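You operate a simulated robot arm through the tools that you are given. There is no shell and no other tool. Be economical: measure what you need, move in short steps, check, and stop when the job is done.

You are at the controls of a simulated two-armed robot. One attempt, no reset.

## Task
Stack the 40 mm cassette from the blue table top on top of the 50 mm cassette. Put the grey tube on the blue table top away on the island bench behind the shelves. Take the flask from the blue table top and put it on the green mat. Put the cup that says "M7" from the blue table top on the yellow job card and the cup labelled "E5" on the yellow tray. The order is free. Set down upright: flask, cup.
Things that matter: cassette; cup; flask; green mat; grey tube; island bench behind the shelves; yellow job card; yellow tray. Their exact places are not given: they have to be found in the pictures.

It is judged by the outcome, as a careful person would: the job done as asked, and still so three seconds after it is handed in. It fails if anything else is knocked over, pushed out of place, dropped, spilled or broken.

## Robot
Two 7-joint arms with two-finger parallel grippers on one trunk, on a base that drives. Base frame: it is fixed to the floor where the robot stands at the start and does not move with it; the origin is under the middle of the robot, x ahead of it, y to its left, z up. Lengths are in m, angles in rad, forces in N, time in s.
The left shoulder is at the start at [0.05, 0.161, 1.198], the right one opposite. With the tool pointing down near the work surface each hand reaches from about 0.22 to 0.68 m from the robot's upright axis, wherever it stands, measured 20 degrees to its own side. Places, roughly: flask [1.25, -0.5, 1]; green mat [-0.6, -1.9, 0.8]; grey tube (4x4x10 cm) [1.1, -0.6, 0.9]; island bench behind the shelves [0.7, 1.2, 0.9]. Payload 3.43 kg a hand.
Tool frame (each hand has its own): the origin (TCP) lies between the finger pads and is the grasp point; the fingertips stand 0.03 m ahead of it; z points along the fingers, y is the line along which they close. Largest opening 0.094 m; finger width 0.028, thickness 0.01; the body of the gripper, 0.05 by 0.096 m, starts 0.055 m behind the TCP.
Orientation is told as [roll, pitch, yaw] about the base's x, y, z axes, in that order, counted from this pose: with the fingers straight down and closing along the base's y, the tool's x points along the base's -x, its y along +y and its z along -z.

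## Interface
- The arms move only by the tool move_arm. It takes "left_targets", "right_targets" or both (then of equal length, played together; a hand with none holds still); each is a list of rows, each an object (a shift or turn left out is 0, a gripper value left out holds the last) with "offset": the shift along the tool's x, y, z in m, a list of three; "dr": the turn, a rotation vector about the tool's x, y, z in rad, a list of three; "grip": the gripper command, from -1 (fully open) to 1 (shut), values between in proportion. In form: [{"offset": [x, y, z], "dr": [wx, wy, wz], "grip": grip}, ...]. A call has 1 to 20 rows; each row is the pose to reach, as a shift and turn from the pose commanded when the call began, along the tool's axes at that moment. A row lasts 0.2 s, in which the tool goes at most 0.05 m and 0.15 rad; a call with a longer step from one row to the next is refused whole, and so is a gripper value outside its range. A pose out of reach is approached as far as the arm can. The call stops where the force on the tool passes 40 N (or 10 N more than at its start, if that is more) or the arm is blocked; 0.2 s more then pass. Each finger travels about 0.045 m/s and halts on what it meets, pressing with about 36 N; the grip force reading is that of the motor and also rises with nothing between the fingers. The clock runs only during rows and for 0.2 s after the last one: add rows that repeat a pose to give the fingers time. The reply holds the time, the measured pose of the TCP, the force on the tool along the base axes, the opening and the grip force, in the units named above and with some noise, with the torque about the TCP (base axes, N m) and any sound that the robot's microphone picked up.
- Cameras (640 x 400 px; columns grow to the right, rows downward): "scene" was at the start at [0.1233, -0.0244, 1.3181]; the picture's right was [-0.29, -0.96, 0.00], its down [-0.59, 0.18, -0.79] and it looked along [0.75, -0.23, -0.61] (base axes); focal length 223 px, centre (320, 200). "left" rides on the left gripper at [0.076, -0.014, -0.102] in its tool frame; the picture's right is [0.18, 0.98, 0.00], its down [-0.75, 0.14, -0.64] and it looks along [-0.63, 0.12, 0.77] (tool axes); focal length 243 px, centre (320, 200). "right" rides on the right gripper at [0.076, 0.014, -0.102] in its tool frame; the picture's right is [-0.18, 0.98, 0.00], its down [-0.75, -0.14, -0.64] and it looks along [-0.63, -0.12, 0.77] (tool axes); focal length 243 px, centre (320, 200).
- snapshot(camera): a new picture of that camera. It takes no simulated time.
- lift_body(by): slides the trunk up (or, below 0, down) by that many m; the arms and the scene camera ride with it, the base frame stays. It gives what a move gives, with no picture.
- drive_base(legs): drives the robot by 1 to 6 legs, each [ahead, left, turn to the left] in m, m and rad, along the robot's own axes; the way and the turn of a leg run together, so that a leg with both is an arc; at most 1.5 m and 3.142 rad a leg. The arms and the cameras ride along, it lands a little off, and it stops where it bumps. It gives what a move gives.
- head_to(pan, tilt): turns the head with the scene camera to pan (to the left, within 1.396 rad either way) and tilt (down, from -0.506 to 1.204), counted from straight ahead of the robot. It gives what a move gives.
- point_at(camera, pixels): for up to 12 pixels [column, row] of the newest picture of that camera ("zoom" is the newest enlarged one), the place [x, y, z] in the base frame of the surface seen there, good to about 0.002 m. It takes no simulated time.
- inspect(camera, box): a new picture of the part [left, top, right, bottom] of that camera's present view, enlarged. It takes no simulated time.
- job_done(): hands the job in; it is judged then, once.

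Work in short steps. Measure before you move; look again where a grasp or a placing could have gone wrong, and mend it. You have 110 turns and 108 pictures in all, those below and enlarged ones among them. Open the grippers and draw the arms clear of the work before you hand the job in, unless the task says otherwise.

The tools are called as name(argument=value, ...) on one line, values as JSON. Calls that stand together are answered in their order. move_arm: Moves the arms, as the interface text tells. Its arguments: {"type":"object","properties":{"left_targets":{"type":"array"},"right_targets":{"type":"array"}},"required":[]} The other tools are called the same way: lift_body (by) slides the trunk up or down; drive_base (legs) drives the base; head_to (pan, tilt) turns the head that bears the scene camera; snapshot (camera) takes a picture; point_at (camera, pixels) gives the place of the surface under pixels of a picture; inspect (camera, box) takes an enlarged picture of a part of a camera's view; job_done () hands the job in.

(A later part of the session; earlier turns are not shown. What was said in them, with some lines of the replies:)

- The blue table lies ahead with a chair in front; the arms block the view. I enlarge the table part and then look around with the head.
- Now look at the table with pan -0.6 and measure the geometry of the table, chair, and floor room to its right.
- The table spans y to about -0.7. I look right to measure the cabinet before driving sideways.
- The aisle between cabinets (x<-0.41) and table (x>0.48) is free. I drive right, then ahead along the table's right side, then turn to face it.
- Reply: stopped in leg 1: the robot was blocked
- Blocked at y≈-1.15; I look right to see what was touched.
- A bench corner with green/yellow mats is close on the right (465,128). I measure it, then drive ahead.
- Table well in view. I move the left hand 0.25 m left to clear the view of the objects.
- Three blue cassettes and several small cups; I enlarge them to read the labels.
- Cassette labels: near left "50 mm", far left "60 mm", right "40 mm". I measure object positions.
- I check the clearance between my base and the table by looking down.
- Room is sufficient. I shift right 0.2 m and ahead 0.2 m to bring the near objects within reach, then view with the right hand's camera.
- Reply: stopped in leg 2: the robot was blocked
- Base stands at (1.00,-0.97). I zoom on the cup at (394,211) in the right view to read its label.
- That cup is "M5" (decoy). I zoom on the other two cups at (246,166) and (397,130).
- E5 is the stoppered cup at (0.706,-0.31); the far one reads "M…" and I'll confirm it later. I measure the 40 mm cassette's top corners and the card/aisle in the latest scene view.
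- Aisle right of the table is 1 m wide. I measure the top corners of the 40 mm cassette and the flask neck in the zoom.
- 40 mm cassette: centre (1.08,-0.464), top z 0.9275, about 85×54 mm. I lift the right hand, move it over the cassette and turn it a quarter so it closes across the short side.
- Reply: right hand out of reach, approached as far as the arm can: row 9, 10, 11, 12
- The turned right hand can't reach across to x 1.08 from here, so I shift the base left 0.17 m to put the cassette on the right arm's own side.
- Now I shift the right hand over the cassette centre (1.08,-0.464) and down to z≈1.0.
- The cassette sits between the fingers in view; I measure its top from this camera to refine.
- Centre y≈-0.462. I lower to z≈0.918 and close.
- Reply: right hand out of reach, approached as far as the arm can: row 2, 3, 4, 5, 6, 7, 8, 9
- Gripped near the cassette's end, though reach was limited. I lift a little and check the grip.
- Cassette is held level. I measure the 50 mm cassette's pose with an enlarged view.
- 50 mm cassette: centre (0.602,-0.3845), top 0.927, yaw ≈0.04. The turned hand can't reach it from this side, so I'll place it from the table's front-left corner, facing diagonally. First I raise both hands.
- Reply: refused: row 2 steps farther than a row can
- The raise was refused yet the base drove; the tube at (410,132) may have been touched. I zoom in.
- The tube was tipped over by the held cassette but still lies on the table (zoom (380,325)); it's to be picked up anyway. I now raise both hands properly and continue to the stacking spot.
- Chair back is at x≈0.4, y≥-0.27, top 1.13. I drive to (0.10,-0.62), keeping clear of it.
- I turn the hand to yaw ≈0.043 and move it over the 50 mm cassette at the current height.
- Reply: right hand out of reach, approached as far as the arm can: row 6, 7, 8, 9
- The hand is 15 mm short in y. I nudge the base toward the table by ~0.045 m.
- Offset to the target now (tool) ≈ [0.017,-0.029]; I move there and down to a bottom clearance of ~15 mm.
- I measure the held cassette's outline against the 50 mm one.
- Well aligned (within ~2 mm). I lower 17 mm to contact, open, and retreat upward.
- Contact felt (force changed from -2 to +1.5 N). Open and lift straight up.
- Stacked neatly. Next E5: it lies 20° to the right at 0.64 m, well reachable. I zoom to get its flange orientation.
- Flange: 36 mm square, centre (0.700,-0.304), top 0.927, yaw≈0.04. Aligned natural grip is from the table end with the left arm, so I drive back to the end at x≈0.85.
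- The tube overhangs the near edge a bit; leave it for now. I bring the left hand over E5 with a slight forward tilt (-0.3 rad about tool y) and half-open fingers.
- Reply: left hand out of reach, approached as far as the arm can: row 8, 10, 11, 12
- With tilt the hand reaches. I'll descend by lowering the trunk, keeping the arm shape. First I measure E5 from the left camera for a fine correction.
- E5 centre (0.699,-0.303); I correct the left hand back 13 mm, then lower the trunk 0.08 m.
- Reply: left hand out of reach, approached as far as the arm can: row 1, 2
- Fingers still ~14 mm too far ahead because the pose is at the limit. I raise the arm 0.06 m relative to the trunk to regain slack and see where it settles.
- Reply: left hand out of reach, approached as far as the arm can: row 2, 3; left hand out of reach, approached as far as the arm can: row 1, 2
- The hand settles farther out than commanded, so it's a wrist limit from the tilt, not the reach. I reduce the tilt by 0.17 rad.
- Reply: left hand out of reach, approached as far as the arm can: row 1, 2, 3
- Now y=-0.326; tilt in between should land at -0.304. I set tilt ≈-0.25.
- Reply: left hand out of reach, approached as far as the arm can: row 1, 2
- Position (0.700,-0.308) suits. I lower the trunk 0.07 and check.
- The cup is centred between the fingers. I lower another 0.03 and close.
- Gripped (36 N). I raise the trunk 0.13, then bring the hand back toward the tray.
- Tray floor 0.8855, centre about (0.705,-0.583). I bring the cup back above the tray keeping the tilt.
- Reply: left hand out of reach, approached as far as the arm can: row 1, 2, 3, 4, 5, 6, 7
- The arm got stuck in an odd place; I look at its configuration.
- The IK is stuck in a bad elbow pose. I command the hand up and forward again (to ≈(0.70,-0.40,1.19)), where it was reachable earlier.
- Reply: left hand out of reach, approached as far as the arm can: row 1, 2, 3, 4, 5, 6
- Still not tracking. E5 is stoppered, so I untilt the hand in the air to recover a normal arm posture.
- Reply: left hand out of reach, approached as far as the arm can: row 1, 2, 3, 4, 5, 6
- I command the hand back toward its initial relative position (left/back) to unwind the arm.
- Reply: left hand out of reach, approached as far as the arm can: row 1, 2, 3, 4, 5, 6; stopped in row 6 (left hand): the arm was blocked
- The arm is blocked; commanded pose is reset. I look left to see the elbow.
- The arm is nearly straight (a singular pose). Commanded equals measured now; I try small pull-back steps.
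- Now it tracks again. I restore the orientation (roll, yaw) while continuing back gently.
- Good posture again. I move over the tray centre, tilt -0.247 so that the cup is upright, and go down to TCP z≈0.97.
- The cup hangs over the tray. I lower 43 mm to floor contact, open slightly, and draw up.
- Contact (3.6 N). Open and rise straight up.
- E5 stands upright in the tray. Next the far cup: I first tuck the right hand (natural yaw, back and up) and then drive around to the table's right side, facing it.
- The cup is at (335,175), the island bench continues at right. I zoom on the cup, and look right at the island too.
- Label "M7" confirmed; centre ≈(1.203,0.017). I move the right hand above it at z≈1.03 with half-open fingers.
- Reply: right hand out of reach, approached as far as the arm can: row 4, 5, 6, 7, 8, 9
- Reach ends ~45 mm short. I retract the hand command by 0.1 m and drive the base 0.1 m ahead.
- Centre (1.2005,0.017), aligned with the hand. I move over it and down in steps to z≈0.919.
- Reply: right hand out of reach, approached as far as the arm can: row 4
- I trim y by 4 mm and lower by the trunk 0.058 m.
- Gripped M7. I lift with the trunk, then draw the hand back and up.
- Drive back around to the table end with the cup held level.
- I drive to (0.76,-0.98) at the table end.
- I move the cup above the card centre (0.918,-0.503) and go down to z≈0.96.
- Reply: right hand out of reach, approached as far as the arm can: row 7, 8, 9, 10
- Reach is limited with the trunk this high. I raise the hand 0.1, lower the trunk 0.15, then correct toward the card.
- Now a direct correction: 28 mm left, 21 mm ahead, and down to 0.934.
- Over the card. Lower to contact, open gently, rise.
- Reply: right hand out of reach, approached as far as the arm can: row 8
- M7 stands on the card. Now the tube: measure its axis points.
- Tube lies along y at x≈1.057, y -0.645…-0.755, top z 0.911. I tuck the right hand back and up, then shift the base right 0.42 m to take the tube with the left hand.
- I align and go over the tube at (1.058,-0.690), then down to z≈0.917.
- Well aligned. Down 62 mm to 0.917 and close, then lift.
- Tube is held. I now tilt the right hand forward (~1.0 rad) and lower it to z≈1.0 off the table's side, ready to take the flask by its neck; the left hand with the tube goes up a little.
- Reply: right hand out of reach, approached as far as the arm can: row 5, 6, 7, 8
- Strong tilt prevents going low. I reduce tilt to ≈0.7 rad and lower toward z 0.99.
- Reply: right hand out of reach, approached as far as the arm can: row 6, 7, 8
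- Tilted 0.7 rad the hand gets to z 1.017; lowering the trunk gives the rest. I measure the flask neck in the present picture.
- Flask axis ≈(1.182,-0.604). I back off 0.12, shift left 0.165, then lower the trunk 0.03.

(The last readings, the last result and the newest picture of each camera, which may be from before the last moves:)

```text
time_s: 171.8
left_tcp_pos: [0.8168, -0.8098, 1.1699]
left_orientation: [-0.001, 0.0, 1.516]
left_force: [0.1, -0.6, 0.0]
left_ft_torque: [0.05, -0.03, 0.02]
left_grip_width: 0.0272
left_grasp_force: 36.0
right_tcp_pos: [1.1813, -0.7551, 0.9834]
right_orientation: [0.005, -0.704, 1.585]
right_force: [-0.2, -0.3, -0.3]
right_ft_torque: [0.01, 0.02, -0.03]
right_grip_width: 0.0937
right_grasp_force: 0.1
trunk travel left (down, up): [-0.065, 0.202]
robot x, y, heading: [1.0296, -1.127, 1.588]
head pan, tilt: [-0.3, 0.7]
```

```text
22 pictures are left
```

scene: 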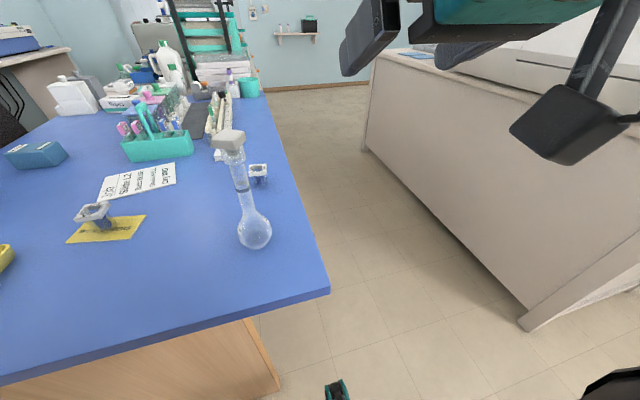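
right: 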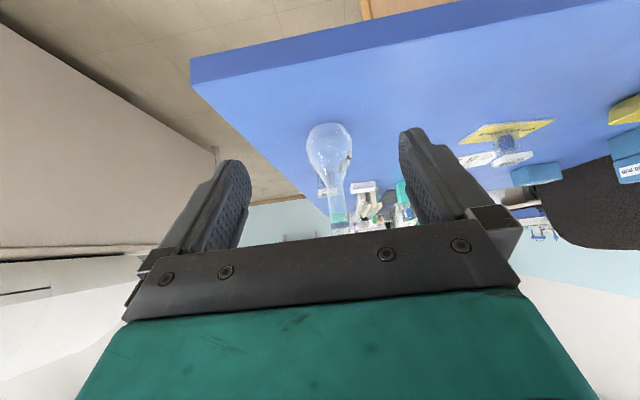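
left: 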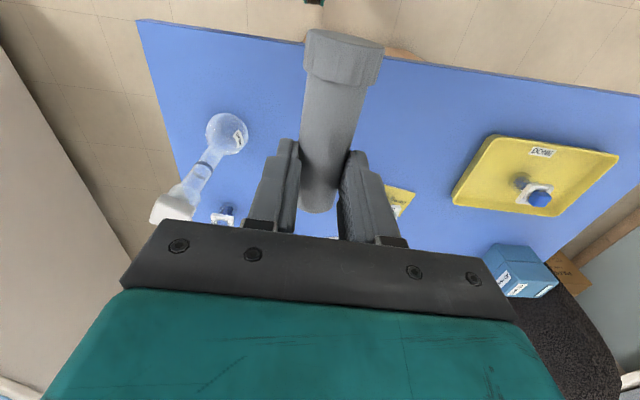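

Aligned in x. I drive ahead 0.10 and then extend the arm the final 0.05 m.

drive_base(legs=[[0.1, 0, 0]])

snapshot(camera="right")

```text
time_s: 172.9
left_tcp_pos: [0.8143, -0.7094, 1.1699]
left_orientation: [-0.001, 0.004, 1.519]
left_force: [-0.2, 0.8, 0.3]
left_ft_torque: [-0.01, 0.01, 0.0]
left_grip_width: 0.0272
left_grasp_force: 35.8
right_tcp_pos: [1.1788, -0.6532, 0.9845]
right_orientation: [0.004, -0.703, 1.585]
right_force: [0.6, -0.2, -0.1]
right_ft_torque: [0.0, -0.02, 0.02]
right_grip_width: 0.0939
right_grasp_force: 0.1
trunk travel left (down, up): [-0.065, 0.202]
robot x, y, heading: [1.0296, -1.0214, 1.59]
head pan, tilt: [-0.3, 0.7]
```

```text
21 pictures are left
```

right: 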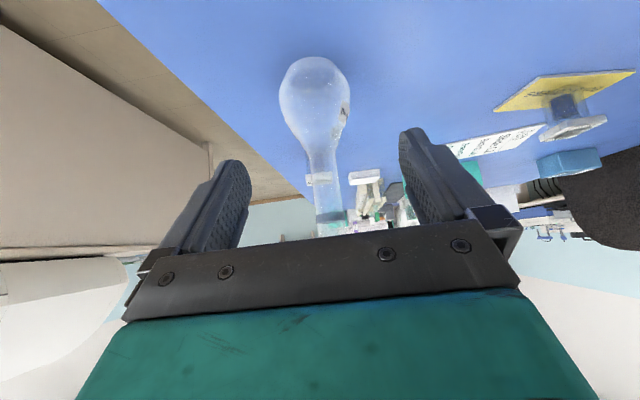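

I extend 49 mm forward to enclose the neck.

move_arm(right_targets=[{"offset": [-0.0124, -0.001, 0.0106]}, {"offset": [-0.0249, -0.002, 0.0211]}, {"offset": [-0.0373, -0.003, 0.0317]}, {"offset": [-0.0373, -0.003, 0.0317]}])

snapshot(camera="right")

snapshot(camera="scene")

```text
time_s: 173.9
left_tcp_pos: [0.8147, -0.7081, 1.1695]
left_orientation: [-0.003, -0.001, 1.517]
left_force: [0.1, 0.7, 1.0]
left_ft_torque: [-0.03, -0.01, -0.01]
left_grip_width: 0.0271
left_grasp_force: 36.2
right_tcp_pos: [1.1812, -0.6046, 0.9854]
right_orientation: [0.002, -0.704, 1.586]
right_force: [0.1, 0.8, 0.6]
right_ft_torque: [0.01, -0.02, 0.02]
right_grip_width: 0.0939
right_grasp_force: 0.1
trunk travel left (down, up): [-0.065, 0.202]
robot x, y, heading: [1.0287, -1.0221, 1.59]
head pan, tilt: [-0.3, 0.7]
```

```text
20 pictures are left
```

right: 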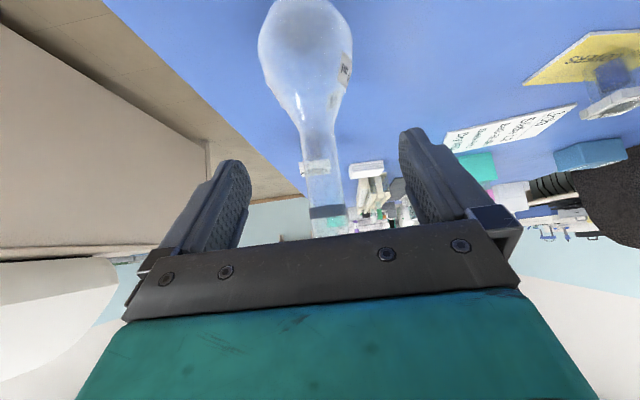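

```text
19 pictures are left
```

scene: 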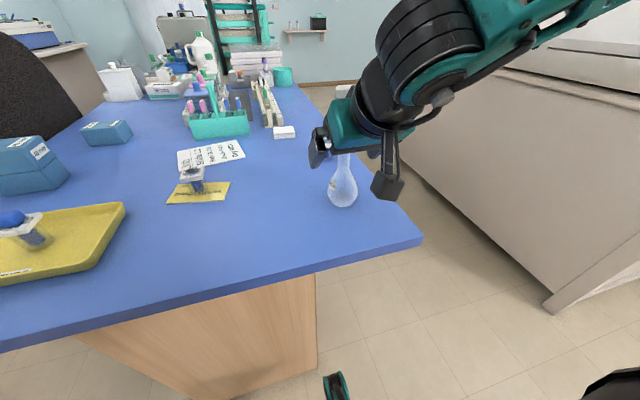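

The neck is between the fingers. Close gently and check the width.

move_arm(right_targets=[{"grip": -0.5}, {"grip": 0}, {"grip": 0.3}, {"grip": 0.6}, {"grip": 1}, {"grip": 1}, {"grip": 1}, {"grip": 1}])

lift_body(by=0.12)

snapshot(camera="scene")

```text
time_s: 175.7
left_tcp_pos: [0.8135, -0.7088, 1.1699]
left_orientation: [0.0, 0.002, 1.518]
left_force: [0.1, 0.1, -1.0]
left_ft_torque: [0.02, 0.01, -0.02]
left_grip_width: 0.0272
left_grasp_force: 36.0
right_tcp_pos: [1.182, -0.6049, 0.9858]
right_orientation: [0.003, -0.704, 1.584]
right_force: [-0.7, 0.0, -0.2]
right_ft_torque: [0.01, 0.01, 0.02]
right_grip_width: 0.0231
right_grasp_force: 35.6
trunk travel left (down, up): [-0.065, 0.202]
robot x, y, heading: [1.0304, -1.0197, 1.588]
head pan, tilt: [-0.3, 0.7]
```

```text
time_s: 177.2
left_tcp_pos: [0.8142, -0.7094, 1.2891]
left_orientation: [-0.002, 0.002, 1.516]
left_force: [0.5, 0.8, 0.1]
left_ft_torque: [0.01, 0.0, 0.01]
left_grip_width: 0.027
left_grasp_force: 36.0
right_tcp_pos: [1.1825, -0.6054, 1.1046]
right_orientation: [0.002, -0.703, 1.586]
right_force: [0.0, 0.2, -0.8]
right_ft_torque: [-0.02, -0.01, 0.01]
right_grip_width: 0.0231
right_grasp_force: 35.8
trunk travel left (down, up): [-0.185, 0.082]
robot x, y, heading: [1.0299, -1.0232, 1.587]
head pan, tilt: [-0.3, 0.7]
```

```text
18 pictures are left
```

scene: 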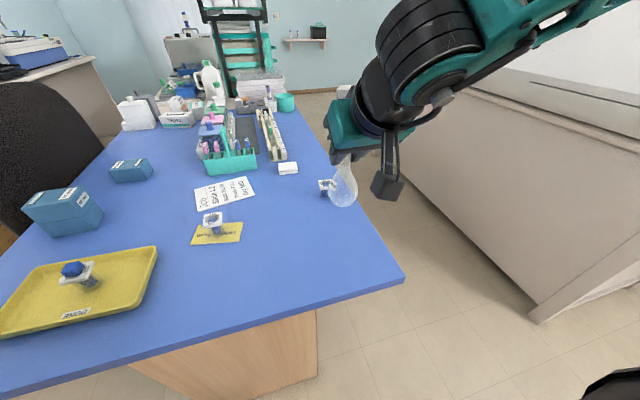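

Flask held upright (width 23 mm). I drive back, turn toward the bench with the mats, and look.

drive_base(legs=[[-0.45, 0, 0], [0, 0, 1.55], [0.65, 0, 0], [0, 0.45, 0]])

head_to(pan=0.0, tilt=0.6)

snapshot(camera="scene")

```text
time_s: 189.2
left_tcp_pos: [0.0335, -2.0917, 1.2898]
left_orientation: [0.0, 0.002, 3.018]
left_force: [-0.4, -0.6, 0.6]
left_ft_torque: [-0.03, 0.01, -0.02]
left_grip_width: 0.0273
left_grasp_force: 36.6
right_tcp_pos: [-0.0469, -1.7184, 1.1052]
right_orientation: [0.005, -0.703, 3.085]
right_force: [-0.1, -0.5, -0.9]
right_ft_torque: [0.02, 0.02, 0.01]
right_grip_width: 0.023
right_grasp_force: 36.7
trunk travel left (down, up): [-0.185, 0.082]
robot x, y, heading: [0.359, -1.8983, 3.093]
head pan, tilt: [-0.3, 0.7]
```

```text
time_s: 190.0
left_tcp_pos: [0.0327, -2.0918, 1.2892]
left_orientation: [-0.003, 0.003, 3.018]
left_force: [-0.4, 0.6, 0.1]
left_ft_torque: [0.01, 0.03, 0.01]
left_grip_width: 0.027
left_grasp_force: 35.3
right_tcp_pos: [-0.0464, -1.7172, 1.1061]
right_orientation: [0.002, -0.705, 3.085]
right_force: [-0.8, -0.2, -1.5]
right_ft_torque: [-0.03, 0.0, 0.01]
right_grip_width: 0.023
right_grasp_force: 36.0
trunk travel left (down, up): [-0.185, 0.082]
robot x, y, heading: [0.3605, -1.9035, 3.091]
head pan, tilt: [0.0, 0.6]
```

```text
17 pictures are left
```

scene: 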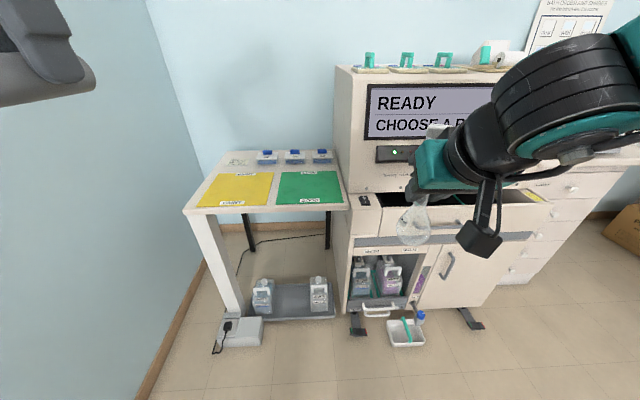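

point_at(camera="scene", pixels=[[281, 172], [340, 173], [274, 204], [342, 204], [308, 187], [240, 213], [405, 345], [355, 215], [430, 237], [360, 330], [330, 315], [470, 325]])

```text
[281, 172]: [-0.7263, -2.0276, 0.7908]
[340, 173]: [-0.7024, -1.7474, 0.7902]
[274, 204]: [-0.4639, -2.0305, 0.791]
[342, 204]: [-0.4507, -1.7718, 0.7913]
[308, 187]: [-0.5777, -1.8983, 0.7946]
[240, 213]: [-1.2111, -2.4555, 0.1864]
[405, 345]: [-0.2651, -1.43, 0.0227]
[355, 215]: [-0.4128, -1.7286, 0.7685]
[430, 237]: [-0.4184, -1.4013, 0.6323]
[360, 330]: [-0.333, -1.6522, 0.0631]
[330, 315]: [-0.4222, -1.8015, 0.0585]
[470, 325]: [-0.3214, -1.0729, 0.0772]
```

Green mat spans x -0.46…-0.72, y -2.03…-1.76, z 0.7945. I drive up to it with a small left shift.

drive_base(legs=[[0.39, 0.11, 0.04]])

```text
time_s: 192.6
left_tcp_pos: [-0.3563, -2.2037, 1.2886]
left_orientation: [-0.002, 0.002, 3.058]
left_force: [-0.2, 0.7, 0.1]
left_ft_torque: [0.02, 0.0, -0.01]
left_grip_width: 0.0271
left_grasp_force: 35.8
right_tcp_pos: [-0.452, -1.8337, 1.1065]
right_orientation: [0.003, -0.704, 3.127]
right_force: [0.0, 0.4, -1.7]
right_ft_torque: [0.01, -0.04, 0.0]
right_grip_width: 0.0229
right_grasp_force: 35.8
trunk travel left (down, up): [-0.185, 0.082]
robot x, y, heading: [-0.0398, -2.0014, 3.133]
head pan, tilt: [0.0, 0.6]
```

I move the flask over the mat (forward 0.098, left 0.061), then lower the trunk.

move_arm(right_targets=[{"offset": [-0.0249, 0.0203, 0.0211]}, {"offset": [-0.0498, 0.0407, 0.0423]}, {"offset": [-0.0747, 0.061, 0.0634]}, {"offset": [-0.0747, 0.061, 0.0634]}])

lift_body(by=-0.15)

snapshot(camera="scene")

```text
time_s: 193.6
left_tcp_pos: [-0.3557, -2.2026, 1.2885]
left_orientation: [-0.003, 0.0, 3.054]
left_force: [-0.1, 0.3, 0.9]
left_ft_torque: [0.02, 0.05, -0.01]
left_grip_width: 0.027
left_grasp_force: 36.8
right_tcp_pos: [-0.5463, -1.892, 1.1078]
right_orientation: [0.001, -0.703, 3.128]
right_force: [0.2, -0.2, -1.3]
right_ft_torque: [-0.01, -0.01, -0.02]
right_grip_width: 0.0229
right_grasp_force: 36.4
trunk travel left (down, up): [-0.185, 0.082]
robot x, y, heading: [-0.039, -2.0013, 3.129]
head pan, tilt: [0.0, 0.6]
```

```text
time_s: 195.3
left_tcp_pos: [-0.3564, -2.2035, 1.1388]
left_orientation: [-0.001, 0.003, 3.058]
left_force: [-0.1, 0.4, -0.2]
left_ft_torque: [0.01, 0.0, 0.02]
left_grip_width: 0.0272
left_grasp_force: 36.1
right_tcp_pos: [-0.5463, -1.8919, 0.959]
right_orientation: [0.004, -0.703, 3.124]
right_force: [-0.7, -0.4, -0.3]
right_ft_torque: [-0.01, -0.03, -0.02]
right_grip_width: 0.0228
right_grasp_force: 36.1
trunk travel left (down, up): [-0.035, 0.232]
robot x, y, heading: [-0.0367, -2.0018, 3.134]
head pan, tilt: [0.0, 0.6]
```

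```text
16 pictures are left
```

scene: 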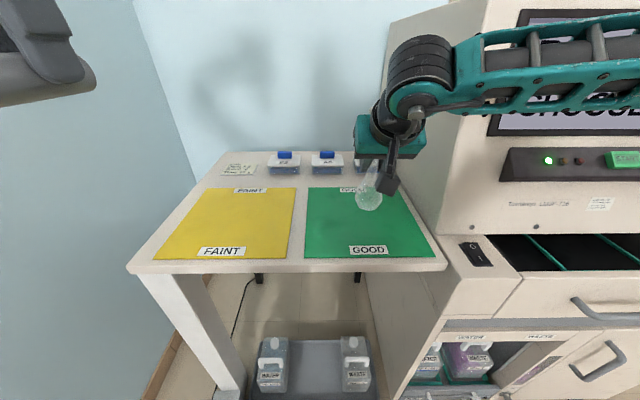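

Over the mat, bottom ≈60 mm above. I lower by arm 30 mm and by trunk 22 mm.

move_arm(right_targets=[{"offset": [0.0097, 0, 0.0114]}, {"offset": [0.0194, 0, 0.0229]}, {"offset": [0.0194, 0, 0.0229]}])

lift_body(by=-0.022)

```text
time_s: 196.1
left_tcp_pos: [-0.3569, -2.2045, 1.1399]
left_orientation: [-0.002, 0.002, 3.057]
left_force: [-0.4, -0.4, -1.0]
left_ft_torque: [-0.01, 0.01, -0.02]
left_grip_width: 0.0273
left_grasp_force: 35.9
right_tcp_pos: [-0.5457, -1.8936, 0.9282]
right_orientation: [0.003, -0.703, 3.126]
right_force: [0.5, 0.5, -0.9]
right_ft_torque: [0.05, 0.01, 0.0]
right_grip_width: 0.0232
right_grasp_force: 36.0
trunk travel left (down, up): [-0.035, 0.232]
robot x, y, heading: [-0.0384, -1.9958, 3.131]
head pan, tilt: [0.0, 0.6]
```

```text
time_s: 196.8
left_tcp_pos: [-0.3568, -2.2049, 1.1179]
left_orientation: [-0.002, 0.001, 3.056]
left_force: [-0.2, 0.6, -0.2]
left_ft_torque: [-0.02, -0.02, 0.01]
left_grip_width: 0.0273
left_grasp_force: 35.8
right_tcp_pos: [-0.5466, -1.8919, 0.9074]
right_orientation: [0.004, -0.704, 3.124]
right_force: [-0.2, -0.1, -0.3]
right_ft_torque: [0.0, 0.01, -0.02]
right_grip_width: 0.0229
right_grasp_force: 36.0
trunk travel left (down, up): [-0.013, 0.254]
robot x, y, heading: [-0.0363, -1.9989, 3.134]
head pan, tilt: [0.0, 0.6]
```

Remaining ≈8 mm: small arm steps until contact.

move_arm(right_targets=[{"offset": [0.0026, 0, 0.003]}, {"offset": [0.0039, 0, 0.0046]}, {"offset": [0.0049, 0, 0.0058]}, {"offset": [0.0055, 0, 0.0065]}])

inspect(camera="scene", box=[300, 120, 450, 270])

```text
time_s: 197.8
left_tcp_pos: [-0.357, -2.2034, 1.1169]
left_orientation: [-0.001, 0.0, 3.058]
left_force: [0.6, 0.0, -0.3]
left_ft_torque: [-0.01, -0.01, -0.01]
left_grip_width: 0.0271
left_grasp_force: 35.8
right_tcp_pos: [-0.547, -1.893, 0.8981]
right_orientation: [0.002, -0.705, 3.125]
right_force: [0.1, 1.0, 0.1]
right_ft_torque: [0.02, 0.06, 0.04]
right_grip_width: 0.023
right_grasp_force: 36.2
trunk travel left (down, up): [-0.013, 0.254]
robot x, y, heading: [-0.0367, -1.9985, 3.13]
head pan, tilt: [0.0, 0.6]
```

```text
2.67 times, centred on (375, 195) of scene
```

zoom: 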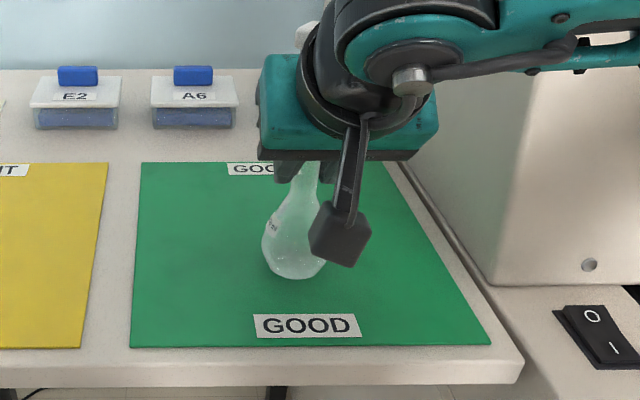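

Contact reached (weight gone from the reading). Open and withdraw straight back from the neck.

move_arm(right_targets=[{"offset": [0.0008, 0, 0.0009], "grip": 0.8}, {"offset": [0.0008, 0, 0.0009], "grip": 0.4}, {"grip": 0}, {"grip": -0.5}, {"grip": -0.8}, {"grip": -0.8}, {"grip": -0.8}, {"offset": [0.023, 0, -0.0194], "grip": -0.8}, {"offset": [0.0533, 0, -0.0453], "grip": -0.8}, {"offset": [0.0838, 0, -0.0712], "grip": -0.8}, {"offset": [0.105, 0, -0.09], "grip": -0.8}])

lift_body(by=0.2)

snapshot(camera="scene")

```text
time_s: 200.2
left_tcp_pos: [-0.3566, -2.2033, 1.1174]
left_orientation: [-0.001, 0.001, 3.057]
left_force: [0.9, 1.1, 0.3]
left_ft_torque: [-0.04, 0.01, 0.01]
left_grip_width: 0.0273
left_grasp_force: 36.1
right_tcp_pos: [-0.4063, -1.8947, 0.9003]
right_orientation: [0.002, -0.702, 3.127]
right_force: [0.2, 0.5, -0.4]
right_ft_torque: [0.02, 0.0, 0.01]
right_grip_width: 0.0845
right_grasp_force: 0.1
trunk travel left (down, up): [-0.013, 0.254]
robot x, y, heading: [-0.0378, -1.9994, 3.129]
head pan, tilt: [0.0, 0.6]
```

```text
time_s: 202.4
left_tcp_pos: [-0.3564, -2.2035, 1.3174]
left_orientation: [-0.001, 0.001, 3.058]
left_force: [0.4, 0.4, 0.2]
left_ft_torque: [0.04, -0.02, 0.04]
left_grip_width: 0.027
left_grasp_force: 35.3
right_tcp_pos: [-0.4052, -1.8944, 1.0991]
right_orientation: [0.005, -0.703, 3.127]
right_force: [-0.6, -0.4, 0.0]
right_ft_torque: [0.01, -0.01, 0.0]
right_grip_width: 0.0845
right_grasp_force: 0.1
trunk travel left (down, up): [-0.213, 0.054]
robot x, y, heading: [-0.037, -1.9985, 3.128]
head pan, tilt: [0.0, 0.6]
```

```text
14 pictures are left
```

scene: 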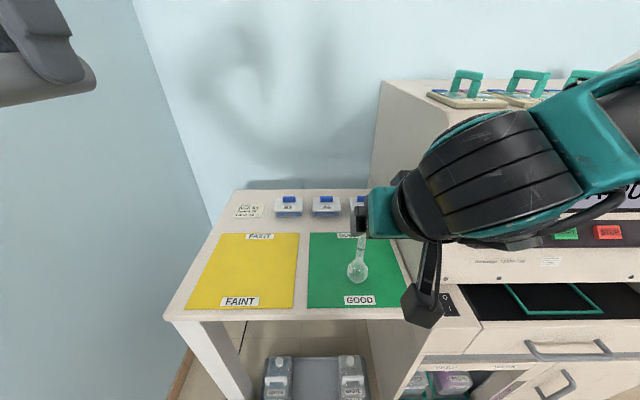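

Flask stands on the green mat. Now the tube: I drive back and around to the far side of the island.

drive_base(legs=[[-1.0, 0, 0], [-0.84, -0.6, 0], [0, -1.3, 0], [0, -0.9, 0]])

head_to(pan=-0.35, tilt=0.6)

snapshot(camera="scene")

```text
time_s: 223.0
left_tcp_pos: [1.5121, 0.5929, 1.3166]
left_orientation: [-0.002, 0.0, 3.023]
left_force: [1.0, 0.8, -1.0]
left_ft_torque: [-0.01, 0.03, 0.02]
left_grip_width: 0.0273
left_grasp_force: 36.1
right_tcp_pos: [1.4714, 0.9034, 1.0998]
right_orientation: [0.005, -0.703, 3.091]
right_force: [-0.4, 0.0, 0.2]
right_ft_torque: [0.02, -0.01, 0.02]
right_grip_width: 0.0848
right_grasp_force: 0.1
trunk travel left (down, up): [-0.213, 0.054]
robot x, y, heading: [1.8377, 0.7872, 3.096]
head pan, tilt: [0.0, 0.6]
```

```text
time_s: 223.8
left_tcp_pos: [1.5122, 0.5928, 1.3173]
left_orientation: [-0.001, 0.0, 3.025]
left_force: [0.1, 0.4, -0.7]
left_ft_torque: [0.0, 0.0, 0.0]
left_grip_width: 0.0274
left_grasp_force: 36.1
right_tcp_pos: [1.4716, 0.9025, 1.0993]
right_orientation: [0.003, -0.703, 3.092]
right_force: [0.1, -0.1, 1.0]
right_ft_torque: [0.0, -0.04, 0.0]
right_grip_width: 0.0846
right_grasp_force: 0.1
trunk travel left (down, up): [-0.213, 0.054]
robot x, y, heading: [1.8385, 0.7817, 3.101]
head pan, tilt: [-0.351, 0.6]
```

```text
13 pictures are left
```

scene: 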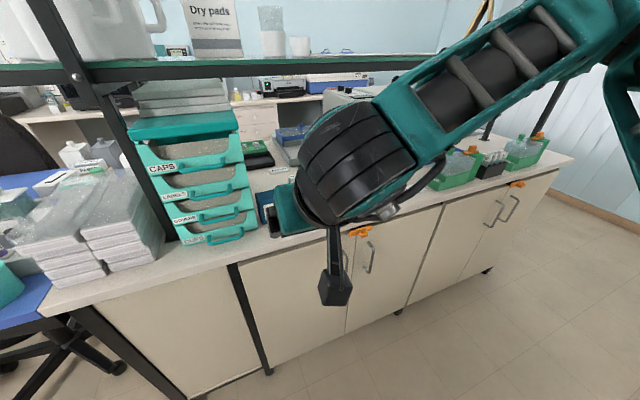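

The right arm hides part of the bench top; I use the right hand's camera.

snapshot(camera="right")

point_at(camera="scene", pixels=[[550, 165], [530, 170], [255, 240], [210, 255], [430, 210], [520, 150], [260, 180], [80, 72], [470, 190], [45, 308]])

```text
12 pictures are left
```

right: 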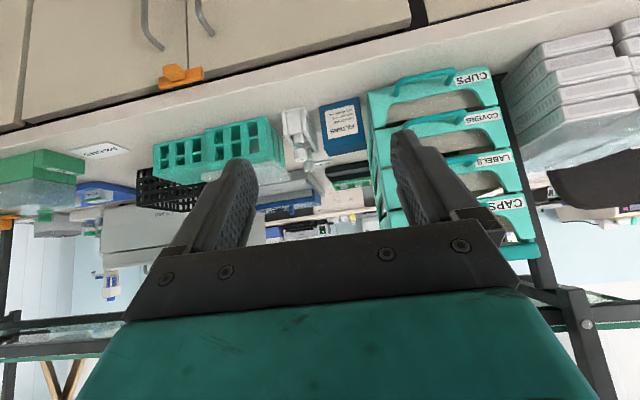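

```text
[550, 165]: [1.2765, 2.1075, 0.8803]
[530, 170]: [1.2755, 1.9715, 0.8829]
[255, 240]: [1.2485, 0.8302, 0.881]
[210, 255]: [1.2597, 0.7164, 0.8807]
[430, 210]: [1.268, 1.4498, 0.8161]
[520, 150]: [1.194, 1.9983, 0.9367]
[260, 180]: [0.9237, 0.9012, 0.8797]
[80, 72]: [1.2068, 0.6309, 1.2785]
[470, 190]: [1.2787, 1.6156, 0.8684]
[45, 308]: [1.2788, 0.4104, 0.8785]
```

I clear the right arm from the view (untilt, right and back) and look again to establish shelf and bench geometry.

move_arm(right_targets=[{"offset": [0, 0, -0.03], "dr": [0, 0.14, 0]}, {"offset": [0.0, -0.03, -0.06], "dr": [0, 0.28, 0]}, {"offset": [0.0, -0.06, -0.09], "dr": [0, 0.42, 0]}, {"offset": [0.0, -0.1, -0.11], "dr": [0, 0.56, 0]}, {"offset": [0.0, -0.14, -0.12], "dr": [0, 0.7, 0]}, {"offset": [0.0, -0.18, -0.12], "dr": [0, 0.7, 0]}, {"offset": [0.0, -0.22, -0.12], "dr": [0, 0.7, 0]}])

head_to(pan=-0.15, tilt=0.35)

snapshot(camera="scene")

```text
time_s: 225.4
left_tcp_pos: [1.5127, 0.5924, 1.3171]
left_orientation: [0.001, 0.002, 3.024]
left_force: [0.0, 0.1, -0.1]
left_ft_torque: [-0.01, 0.0, 0.01]
left_grip_width: 0.0271
left_grasp_force: 36.3
right_tcp_pos: [1.5596, 1.1221, 1.1899]
right_orientation: [0.004, 0.0, 3.097]
right_force: [-0.5, 0.1, 0.2]
right_ft_torque: [-0.01, -0.05, -0.01]
right_grip_width: 0.0846
right_grasp_force: 0.0
trunk travel left (down, up): [-0.213, 0.054]
robot x, y, heading: [1.8374, 0.7855, 3.101]
head pan, tilt: [-0.351, 0.6]
```

```text
time_s: 226.2
left_tcp_pos: [1.512, 0.5929, 1.3168]
left_orientation: [-0.003, 0.001, 3.026]
left_force: [-0.3, -0.7, -0.5]
left_ft_torque: [0.01, 0.01, -0.02]
left_grip_width: 0.0272
left_grasp_force: 35.9
right_tcp_pos: [1.5592, 1.1201, 1.1896]
right_orientation: [0.002, -0.004, 3.096]
right_force: [1.0, -1.3, -0.5]
right_ft_torque: [-0.01, 0.01, 0.0]
right_grip_width: 0.0846
right_grasp_force: 0.2
trunk travel left (down, up): [-0.213, 0.054]
robot x, y, heading: [1.8371, 0.792, 3.1]
head pan, tilt: [-0.15, 0.351]
```

```text
11 pictures are left
```

scene: 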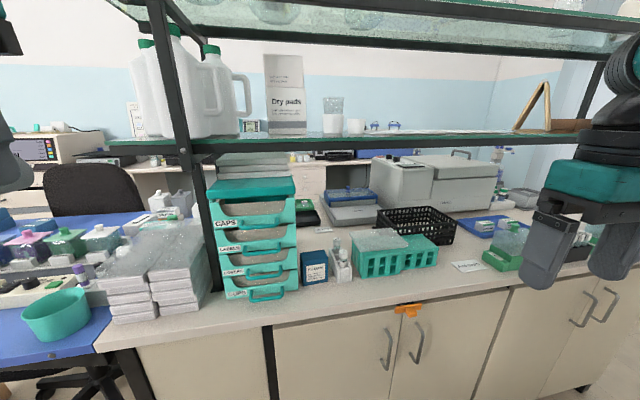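

point_at(camera="scene", pixels=[[213, 285], [112, 140], [165, 10], [325, 217], [365, 175], [430, 240], [470, 265], [395, 225], [300, 300], [340, 270], [465, 290], [600, 75]])

inspect(camera="scene", box=[280, 150, 540, 320])

```text
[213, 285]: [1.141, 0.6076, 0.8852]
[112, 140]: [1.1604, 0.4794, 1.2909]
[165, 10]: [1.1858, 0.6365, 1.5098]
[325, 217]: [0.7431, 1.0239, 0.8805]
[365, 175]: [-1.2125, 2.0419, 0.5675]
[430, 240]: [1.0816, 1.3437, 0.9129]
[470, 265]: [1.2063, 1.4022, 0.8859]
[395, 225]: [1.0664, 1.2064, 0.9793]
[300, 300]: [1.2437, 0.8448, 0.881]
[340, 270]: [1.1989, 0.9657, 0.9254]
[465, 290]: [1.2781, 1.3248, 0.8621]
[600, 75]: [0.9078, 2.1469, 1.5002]
```

```text
2.35 times, centred on (410, 235) of scene
```

zoom: 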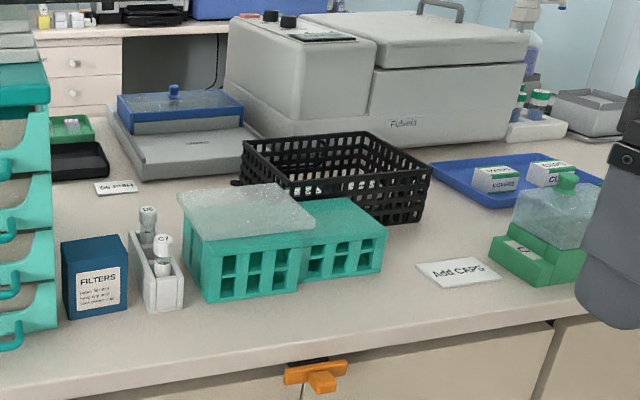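

I measure free surface spots and the objects around (0.7,1.2).

point_at(camera="zoom", pixels=[[118, 188], [150, 200], [190, 178], [245, 165], [290, 215], [425, 200], [90, 165], [415, 145], [460, 150], [440, 165], [150, 150], [405, 230]])

```text
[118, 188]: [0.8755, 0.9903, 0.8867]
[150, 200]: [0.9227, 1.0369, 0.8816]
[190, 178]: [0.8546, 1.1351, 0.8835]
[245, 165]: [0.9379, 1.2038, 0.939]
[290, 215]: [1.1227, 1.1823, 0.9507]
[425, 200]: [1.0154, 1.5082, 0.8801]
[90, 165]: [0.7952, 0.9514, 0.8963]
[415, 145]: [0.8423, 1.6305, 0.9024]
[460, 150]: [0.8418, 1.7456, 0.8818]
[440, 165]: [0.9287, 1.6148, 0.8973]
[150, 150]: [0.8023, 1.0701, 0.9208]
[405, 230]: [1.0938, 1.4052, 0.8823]
```

This side offers no good clear spot under the shelf; the bench top on the other side is nearer the stated place (0.7,1.2). I drive around to the start side with hands raised.

lift_body(by=0.05)

drive_base(legs=[[0, 1.1, 0], [0, 1.1, 0], [1.42, 0, 0], [0, 0, -3.09], [-0.38, 0.4, 0], [0, 0.95, 0]])

head_to(pan=0.9, tilt=0.5)

snapshot(camera="scene")

```text
time_s: 227.1
left_tcp_pos: [1.512, 0.5922, 1.3661]
left_orientation: [-0.002, 0.001, 3.024]
left_force: [0.2, 0.3, -0.4]
left_ft_torque: [0.01, 0.0, -0.01]
left_grip_width: 0.027
left_grasp_force: 35.7
right_tcp_pos: [1.5584, 1.1214, 1.2388]
right_orientation: [0.002, -0.004, 3.095]
right_force: [0.1, 1.1, -0.1]
right_ft_torque: [-0.02, -0.02, 0.03]
right_grip_width: 0.0845
right_grasp_force: 0.0
trunk travel left (down, up): [-0.263, 0.004]
robot x, y, heading: [1.8414, 0.7865, 3.097]
head pan, tilt: [-0.15, 0.351]
```

```text
time_s: 255.2
left_tcp_pos: [0.3378, -0.7347, 1.3673]
left_orientation: [0.0, 0.002, -0.148]
left_force: [0.3, 1.0, 0.7]
left_ft_torque: [0.02, -0.04, 0.0]
left_grip_width: 0.027
left_grasp_force: 35.9
right_tcp_pos: [0.2726, -1.2608, 1.2407]
right_orientation: [0.003, -0.004, -0.078]
right_force: [0.0, -0.3, 0.2]
right_ft_torque: [0.02, -0.01, -0.03]
right_grip_width: 0.0846
right_grasp_force: 0.1
trunk travel left (down, up): [-0.263, 0.004]
robot x, y, heading: [0.0044, -0.9163, -0.071]
head pan, tilt: [-0.15, 0.351]
stopped in leg 5: the robot was blocked; the commanded pose is now the measured one
```

```text
time_s: 256.4
left_tcp_pos: [0.3367, -0.735, 1.3673]
left_orientation: [0.0, 0.002, -0.148]
left_force: [-0.1, -0.4, 0.3]
left_ft_torque: [0.01, -0.01, 0.01]
left_grip_width: 0.0275
left_grasp_force: 35.9
right_tcp_pos: [0.273, -1.2604, 1.2399]
right_orientation: [0.003, -0.003, -0.077]
right_force: [0.2, -0.2, -0.1]
right_ft_torque: [0.03, -0.02, -0.01]
right_grip_width: 0.0846
right_grasp_force: 0.1
trunk travel left (down, up): [-0.263, 0.004]
robot x, y, heading: [0.0052, -0.9178, -0.072]
head pan, tilt: [0.901, 0.499]
```

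```text
9 pictures are left
5 turns are left
```

scene: 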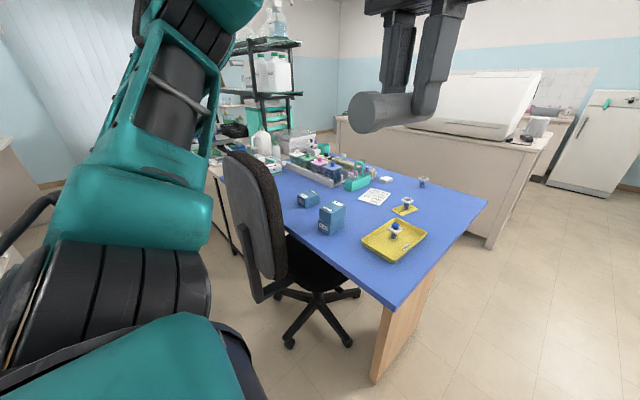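

Few turns remain, so I combine: drive along the aisle to y≈1.0 and map the bench top with a picture and a grid of points.

drive_base(legs=[[0.015, 0, 0.072], [0, 0.95, 0], [0, 0.97, 0]])

head_to(pan=0.2, tilt=0.75)

snapshot(camera="scene")

point_at(camera="scene", pixels=[[200, 200], [240, 200], [280, 200], [320, 200], [360, 200], [240, 240], [280, 240], [320, 240], [360, 240], [280, 280], [320, 280], [320, 160]])

snapshot(camera="left")

point_at(camera="left", pixels=[[320, 20], [240, 60], [320, 60], [400, 60], [240, 120], [400, 120], [320, 120], [200, 180], [450, 180], [330, 200], [150, 100], [500, 100]])

```text
time_s: 266.4
left_tcp_pos: [0.3542, 1.1819, 1.3677]
left_orientation: [-0.001, 0.001, -0.087]
left_force: [1.2, -0.4, 0.0]
left_ft_torque: [-0.04, 0.0, 0.01]
left_grip_width: 0.0273
left_grasp_force: 36.0
right_tcp_pos: [0.3231, 0.6501, 1.2398]
right_orientation: [0.004, -0.001, -0.016]
right_force: [-0.3, -0.3, 0.0]
right_ft_torque: [0.0, 0.01, 0.02]
right_grip_width: 0.0844
right_grasp_force: 0.0
trunk travel left (down, up): [-0.263, 0.004]
robot x, y, heading: [0.0333, 0.9746, -0.014]
head pan, tilt: [0.901, 0.499]
```

```text
time_s: 267.5
left_tcp_pos: [0.3551, 1.1802, 1.3671]
left_orientation: [0.0, 0.002, -0.086]
left_force: [-0.4, 0.6, 0.0]
left_ft_torque: [-0.02, 0.01, 0.02]
left_grip_width: 0.0275
left_grasp_force: 36.8
right_tcp_pos: [0.3231, 0.6508, 1.2398]
right_orientation: [0.003, -0.004, -0.017]
right_force: [-0.5, 0.3, -0.4]
right_ft_torque: [0.01, 0.02, -0.02]
right_grip_width: 0.0849
right_grasp_force: 0.0
trunk travel left (down, up): [-0.263, 0.004]
robot x, y, heading: [0.03, 0.9762, -0.015]
head pan, tilt: [0.201, 0.75]
```

```text
8 pictures are left
```

scene: 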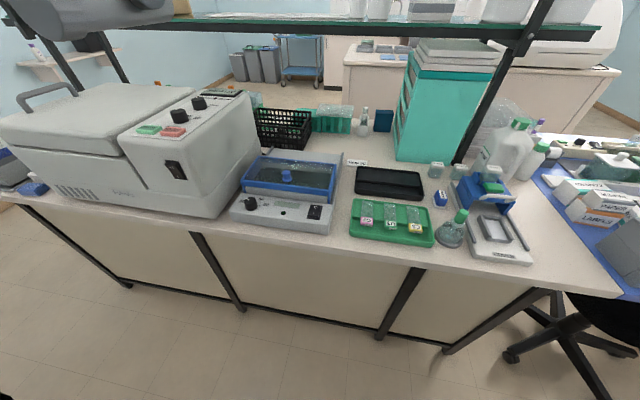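

```text
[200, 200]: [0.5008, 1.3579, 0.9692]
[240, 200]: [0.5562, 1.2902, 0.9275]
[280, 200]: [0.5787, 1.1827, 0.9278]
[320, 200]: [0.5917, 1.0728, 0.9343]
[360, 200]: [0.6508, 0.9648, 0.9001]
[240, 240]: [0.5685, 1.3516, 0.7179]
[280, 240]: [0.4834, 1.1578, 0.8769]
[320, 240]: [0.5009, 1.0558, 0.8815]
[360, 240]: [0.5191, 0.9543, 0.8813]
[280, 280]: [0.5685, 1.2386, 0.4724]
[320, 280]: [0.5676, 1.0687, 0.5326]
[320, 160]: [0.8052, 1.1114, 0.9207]
```

```text
7 pictures are left
```

left: 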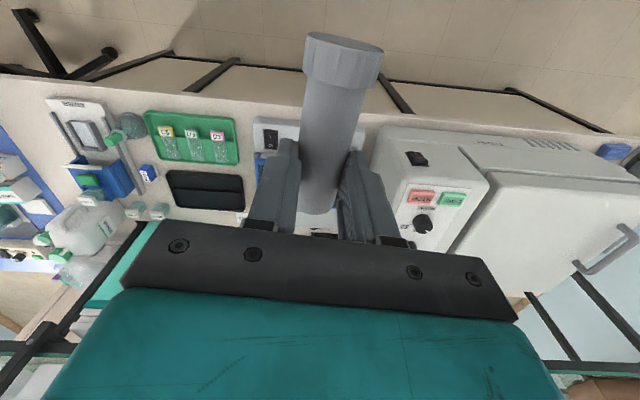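

```text
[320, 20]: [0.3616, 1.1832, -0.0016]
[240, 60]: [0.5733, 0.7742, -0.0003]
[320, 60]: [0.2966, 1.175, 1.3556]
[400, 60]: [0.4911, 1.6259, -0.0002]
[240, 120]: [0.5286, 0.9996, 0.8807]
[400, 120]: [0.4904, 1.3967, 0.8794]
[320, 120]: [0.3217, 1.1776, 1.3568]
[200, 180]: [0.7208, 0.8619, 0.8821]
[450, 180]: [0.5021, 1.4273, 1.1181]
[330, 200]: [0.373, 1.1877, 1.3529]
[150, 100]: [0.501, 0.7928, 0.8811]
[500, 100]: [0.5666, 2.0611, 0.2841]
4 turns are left
```

The bench edge is at x≈0.475; there is a clear gap at y≈1.0 between the green tray and the analyser. I shift the base, lower the trunk and bring the tube above (0.523,1.003), then check.

drive_base(legs=[[0.06, -0.13, 0]])

lift_body(by=-0.2)

move_arm(left_targets=[{"offset": [-0.037, -0.0125, 0], "dr": [0, 0, -0.03]}, {"offset": [-0.075, -0.025, 0], "dr": [0, 0, -0.06]}, {"offset": [-0.1117, -0.0374, 0], "dr": [0, 0, -0.087]}, {"offset": [-0.1117, -0.0374, 0.045], "dr": [0, 0, -0.087]}, {"offset": [-0.1117, -0.0374, 0.09], "dr": [0, 0, -0.087]}, {"offset": [-0.1117, -0.0374, 0.135], "dr": [0, 0, -0.087]}, {"offset": [-0.1117, -0.0374, 0.175], "dr": [0, 0, -0.087]}, {"offset": [-0.1117, -0.0374, 0.175], "dr": [0, 0, -0.087]}])

snapshot(camera="left")

snapshot(camera="scene")

point_at(camera="left", pixels=[[200, 60], [240, 60], [260, 60], [280, 60], [380, 60], [400, 60], [240, 120], [260, 120], [400, 120], [420, 120], [250, 30], [400, 30]])

```text
time_s: 268.8
left_tcp_pos: [0.4118, 1.0506, 1.3677]
left_orientation: [0.0, 0.002, -0.09]
left_force: [0.7, -1.3, 1.0]
left_ft_torque: [0.02, 0.0, -0.01]
left_grip_width: 0.0271
left_grasp_force: 35.9
right_tcp_pos: [0.3796, 0.5213, 1.2405]
right_orientation: [0.004, -0.003, -0.018]
right_force: [-0.2, -0.9, 0.4]
right_ft_torque: [0.0, -0.03, 0.0]
right_grip_width: 0.0847
right_grasp_force: 0.0
trunk travel left (down, up): [-0.263, 0.004]
robot x, y, heading: [0.0871, 0.8466, -0.018]
head pan, tilt: [0.201, 0.75]
```

```text
time_s: 271.0
left_tcp_pos: [0.4115, 1.0504, 1.1676]
left_orientation: [0.0, 0.002, -0.089]
left_force: [0.0, 0.5, 0.1]
left_ft_torque: [-0.02, 0.02, -0.01]
left_grip_width: 0.0269
left_grasp_force: 36.1
right_tcp_pos: [0.3789, 0.5222, 1.0393]
right_orientation: [0.002, -0.003, -0.017]
right_force: [-1.2, -1.0, -0.3]
right_ft_torque: [0.02, 0.02, -0.01]
right_grip_width: 0.0846
right_grasp_force: 0.1
trunk travel left (down, up): [-0.063, 0.204]
robot x, y, heading: [0.0912, 0.848, -0.019]
head pan, tilt: [0.201, 0.75]
```

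```text
time_s: 272.8
left_tcp_pos: [0.5204, 1.007, 0.9911]
left_orientation: [-0.001, 0.001, -0.002]
left_force: [-0.1, 1.1, 0.3]
left_ft_torque: [-0.01, 0.01, -0.02]
left_grip_width: 0.0274
left_grasp_force: 35.8
right_tcp_pos: [0.3776, 0.5224, 1.0403]
right_orientation: [0.004, -0.004, -0.017]
right_force: [1.4, -0.1, -0.2]
right_ft_torque: [0.03, -0.01, 0.02]
right_grip_width: 0.0848
right_grasp_force: 0.0
trunk travel left (down, up): [-0.063, 0.204]
robot x, y, heading: [0.0935, 0.8434, -0.019]
head pan, tilt: [0.201, 0.75]
```

```text
6 pictures are left
```

left: 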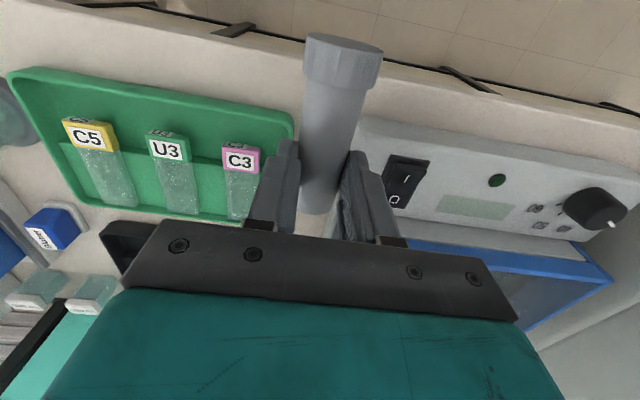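

```text
5 pictures are left
```

scene: 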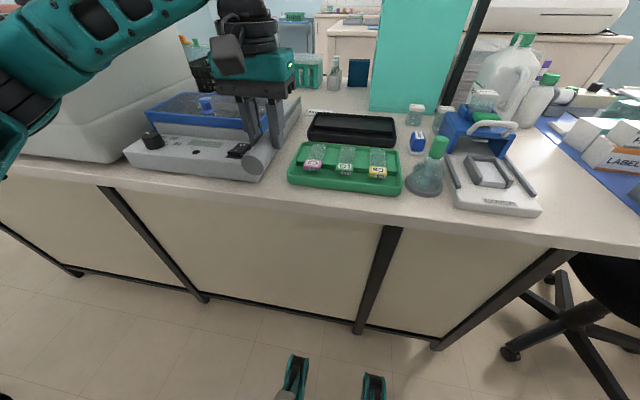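

```text
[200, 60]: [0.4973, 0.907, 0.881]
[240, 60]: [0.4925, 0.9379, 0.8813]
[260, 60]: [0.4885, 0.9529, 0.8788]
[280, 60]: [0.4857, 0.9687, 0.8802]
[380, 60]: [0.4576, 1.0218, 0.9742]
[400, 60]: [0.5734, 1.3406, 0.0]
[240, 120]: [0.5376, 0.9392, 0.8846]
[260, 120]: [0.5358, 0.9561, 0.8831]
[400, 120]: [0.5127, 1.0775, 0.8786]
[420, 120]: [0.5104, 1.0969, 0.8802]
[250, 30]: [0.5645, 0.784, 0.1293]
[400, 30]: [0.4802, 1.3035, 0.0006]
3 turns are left
```

The tube hangs over the gap (tray edge y≈0.985, analyser y≈1.04). I lower it to the bench, open a little, rise and draw back, and take a picture.

move_arm(left_targets=[{"offset": [-0.004, 0.004, 0.03]}, {"offset": [-0.004, 0.004, 0.055]}, {"offset": [-0.004, 0.004, 0.068]}, {"offset": [-0.004, 0.004, 0.073]}, {"offset": [-0.004, 0.004, 0.074]}])

move_arm(left_targets=[{"grip": 0.35}, {"grip": 0.2}, {"grip": 0.1}, {"grip": 0.1}, {"grip": 0.1}, {"offset": [0, 0, -0.015], "grip": 0.1}, {"offset": [0, 0, -0.04], "grip": 0.1}, {"offset": [0, 0, -0.08], "grip": 0.0}, {"offset": [0, 0, -0.12], "grip": -0.5}, {"offset": [0, 0, -0.16], "grip": -1}, {"offset": [0.03, 0, -0.19], "grip": -1}, {"offset": [0.07, 0, -0.2], "grip": -1}, {"offset": [0.11, 0.02, -0.2], "grip": -1}, {"offset": [0.15, 0.03, -0.2], "grip": -1}])

snapshot(camera="scene")

inspect(camera="scene", box=[200, 110, 320, 210])

```text
time_s: 273.7
left_tcp_pos: [0.524, 1.0079, 0.9335]
left_orientation: [-0.012, -0.021, -0.001]
left_force: [-3.5, 1.3, 15.4]
left_ft_torque: [-0.3, 0.03, -0.12]
left_grip_width: 0.0272
left_grasp_force: 36.1
right_tcp_pos: [0.3792, 0.5209, 1.0405]
right_orientation: [0.004, -0.003, -0.018]
right_force: [-0.1, -0.2, -0.1]
right_ft_torque: [-0.04, 0.01, 0.02]
right_grip_width: 0.0847
right_grasp_force: 0.0
trunk travel left (down, up): [-0.063, 0.204]
robot x, y, heading: [0.0909, 0.8504, -0.016]
head pan, tilt: [0.201, 0.75]
stopped in row 4 (left hand): the force on the tool passed its limit (the readings are from after the stop); the commanded pose is now the measured one
```

```text
time_s: 276.7
left_tcp_pos: [0.37, 1.0412, 1.1285]
left_orientation: [-0.011, -0.013, 0.002]
left_force: [-0.3, 0.0, 0.5]
left_ft_torque: [0.0, 0.0, -0.03]
left_grip_width: 0.0938
left_grasp_force: 0.0
right_tcp_pos: [0.38, 0.5222, 1.0401]
right_orientation: [0.002, -0.003, -0.016]
right_force: [0.2, 0.0, 0.5]
right_ft_torque: [0.01, -0.02, -0.03]
right_grip_width: 0.0847
right_grasp_force: 0.2
trunk travel left (down, up): [-0.063, 0.204]
robot x, y, heading: [0.0918, 0.844, -0.021]
head pan, tilt: [0.201, 0.75]
```

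```text
4 pictures are left
```

scene: 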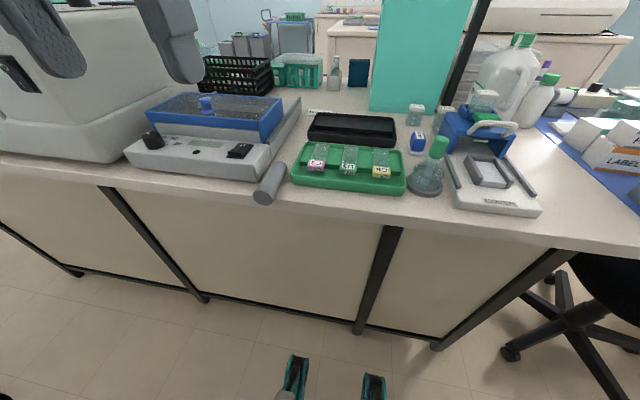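

```text
4.00 times, centred on (260, 160) of scene
2 turns are left
```

zoom: 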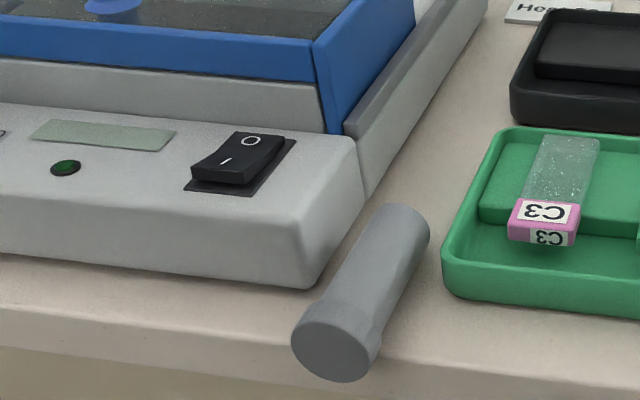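

The tube rests on the island bench between the green tray and the analyser, and the grippers are open and clear of everything. I hand the job in.

job_done()

```text
The job is handed in.
```

I did all five parts and handed the job in, but the tube got knocked over on the way and its final spot may not be what you wanted. I don't have the judge's result.

- **Cassettes:** the 40 mm cassette is stacked squarely on the 50 mm one.
- **Flask:** it stands upright on the green mat.
- **M7 cup:** it stands upright on the yellow job card.
- **E5 cup:** it stands upright in the yellow tray.
- **Tube knocked over:** while I was backing away with the 40 mm cassette, it tipped the tube over on the blue table. The tube stayed on the table and I picked it up from there.
- **Tube placement:** it now lies on its side on the island bench, in the gap between the green tray and the analyser. Its cap end sticks out about 2 cm past the bench edge, but it looked settled when I left it.
- **Which side of the shelves:** the tube is on the side nearest the robot's starting position. I chose that because I found no good clear spot on the far side, so it may not count as "behind the shelves".
- **Possible contact:** while I was lowering the tube, the arm stopped on its force limit, possibly against the analyser. I saw no change in the pictures, but I didn't measure its position.
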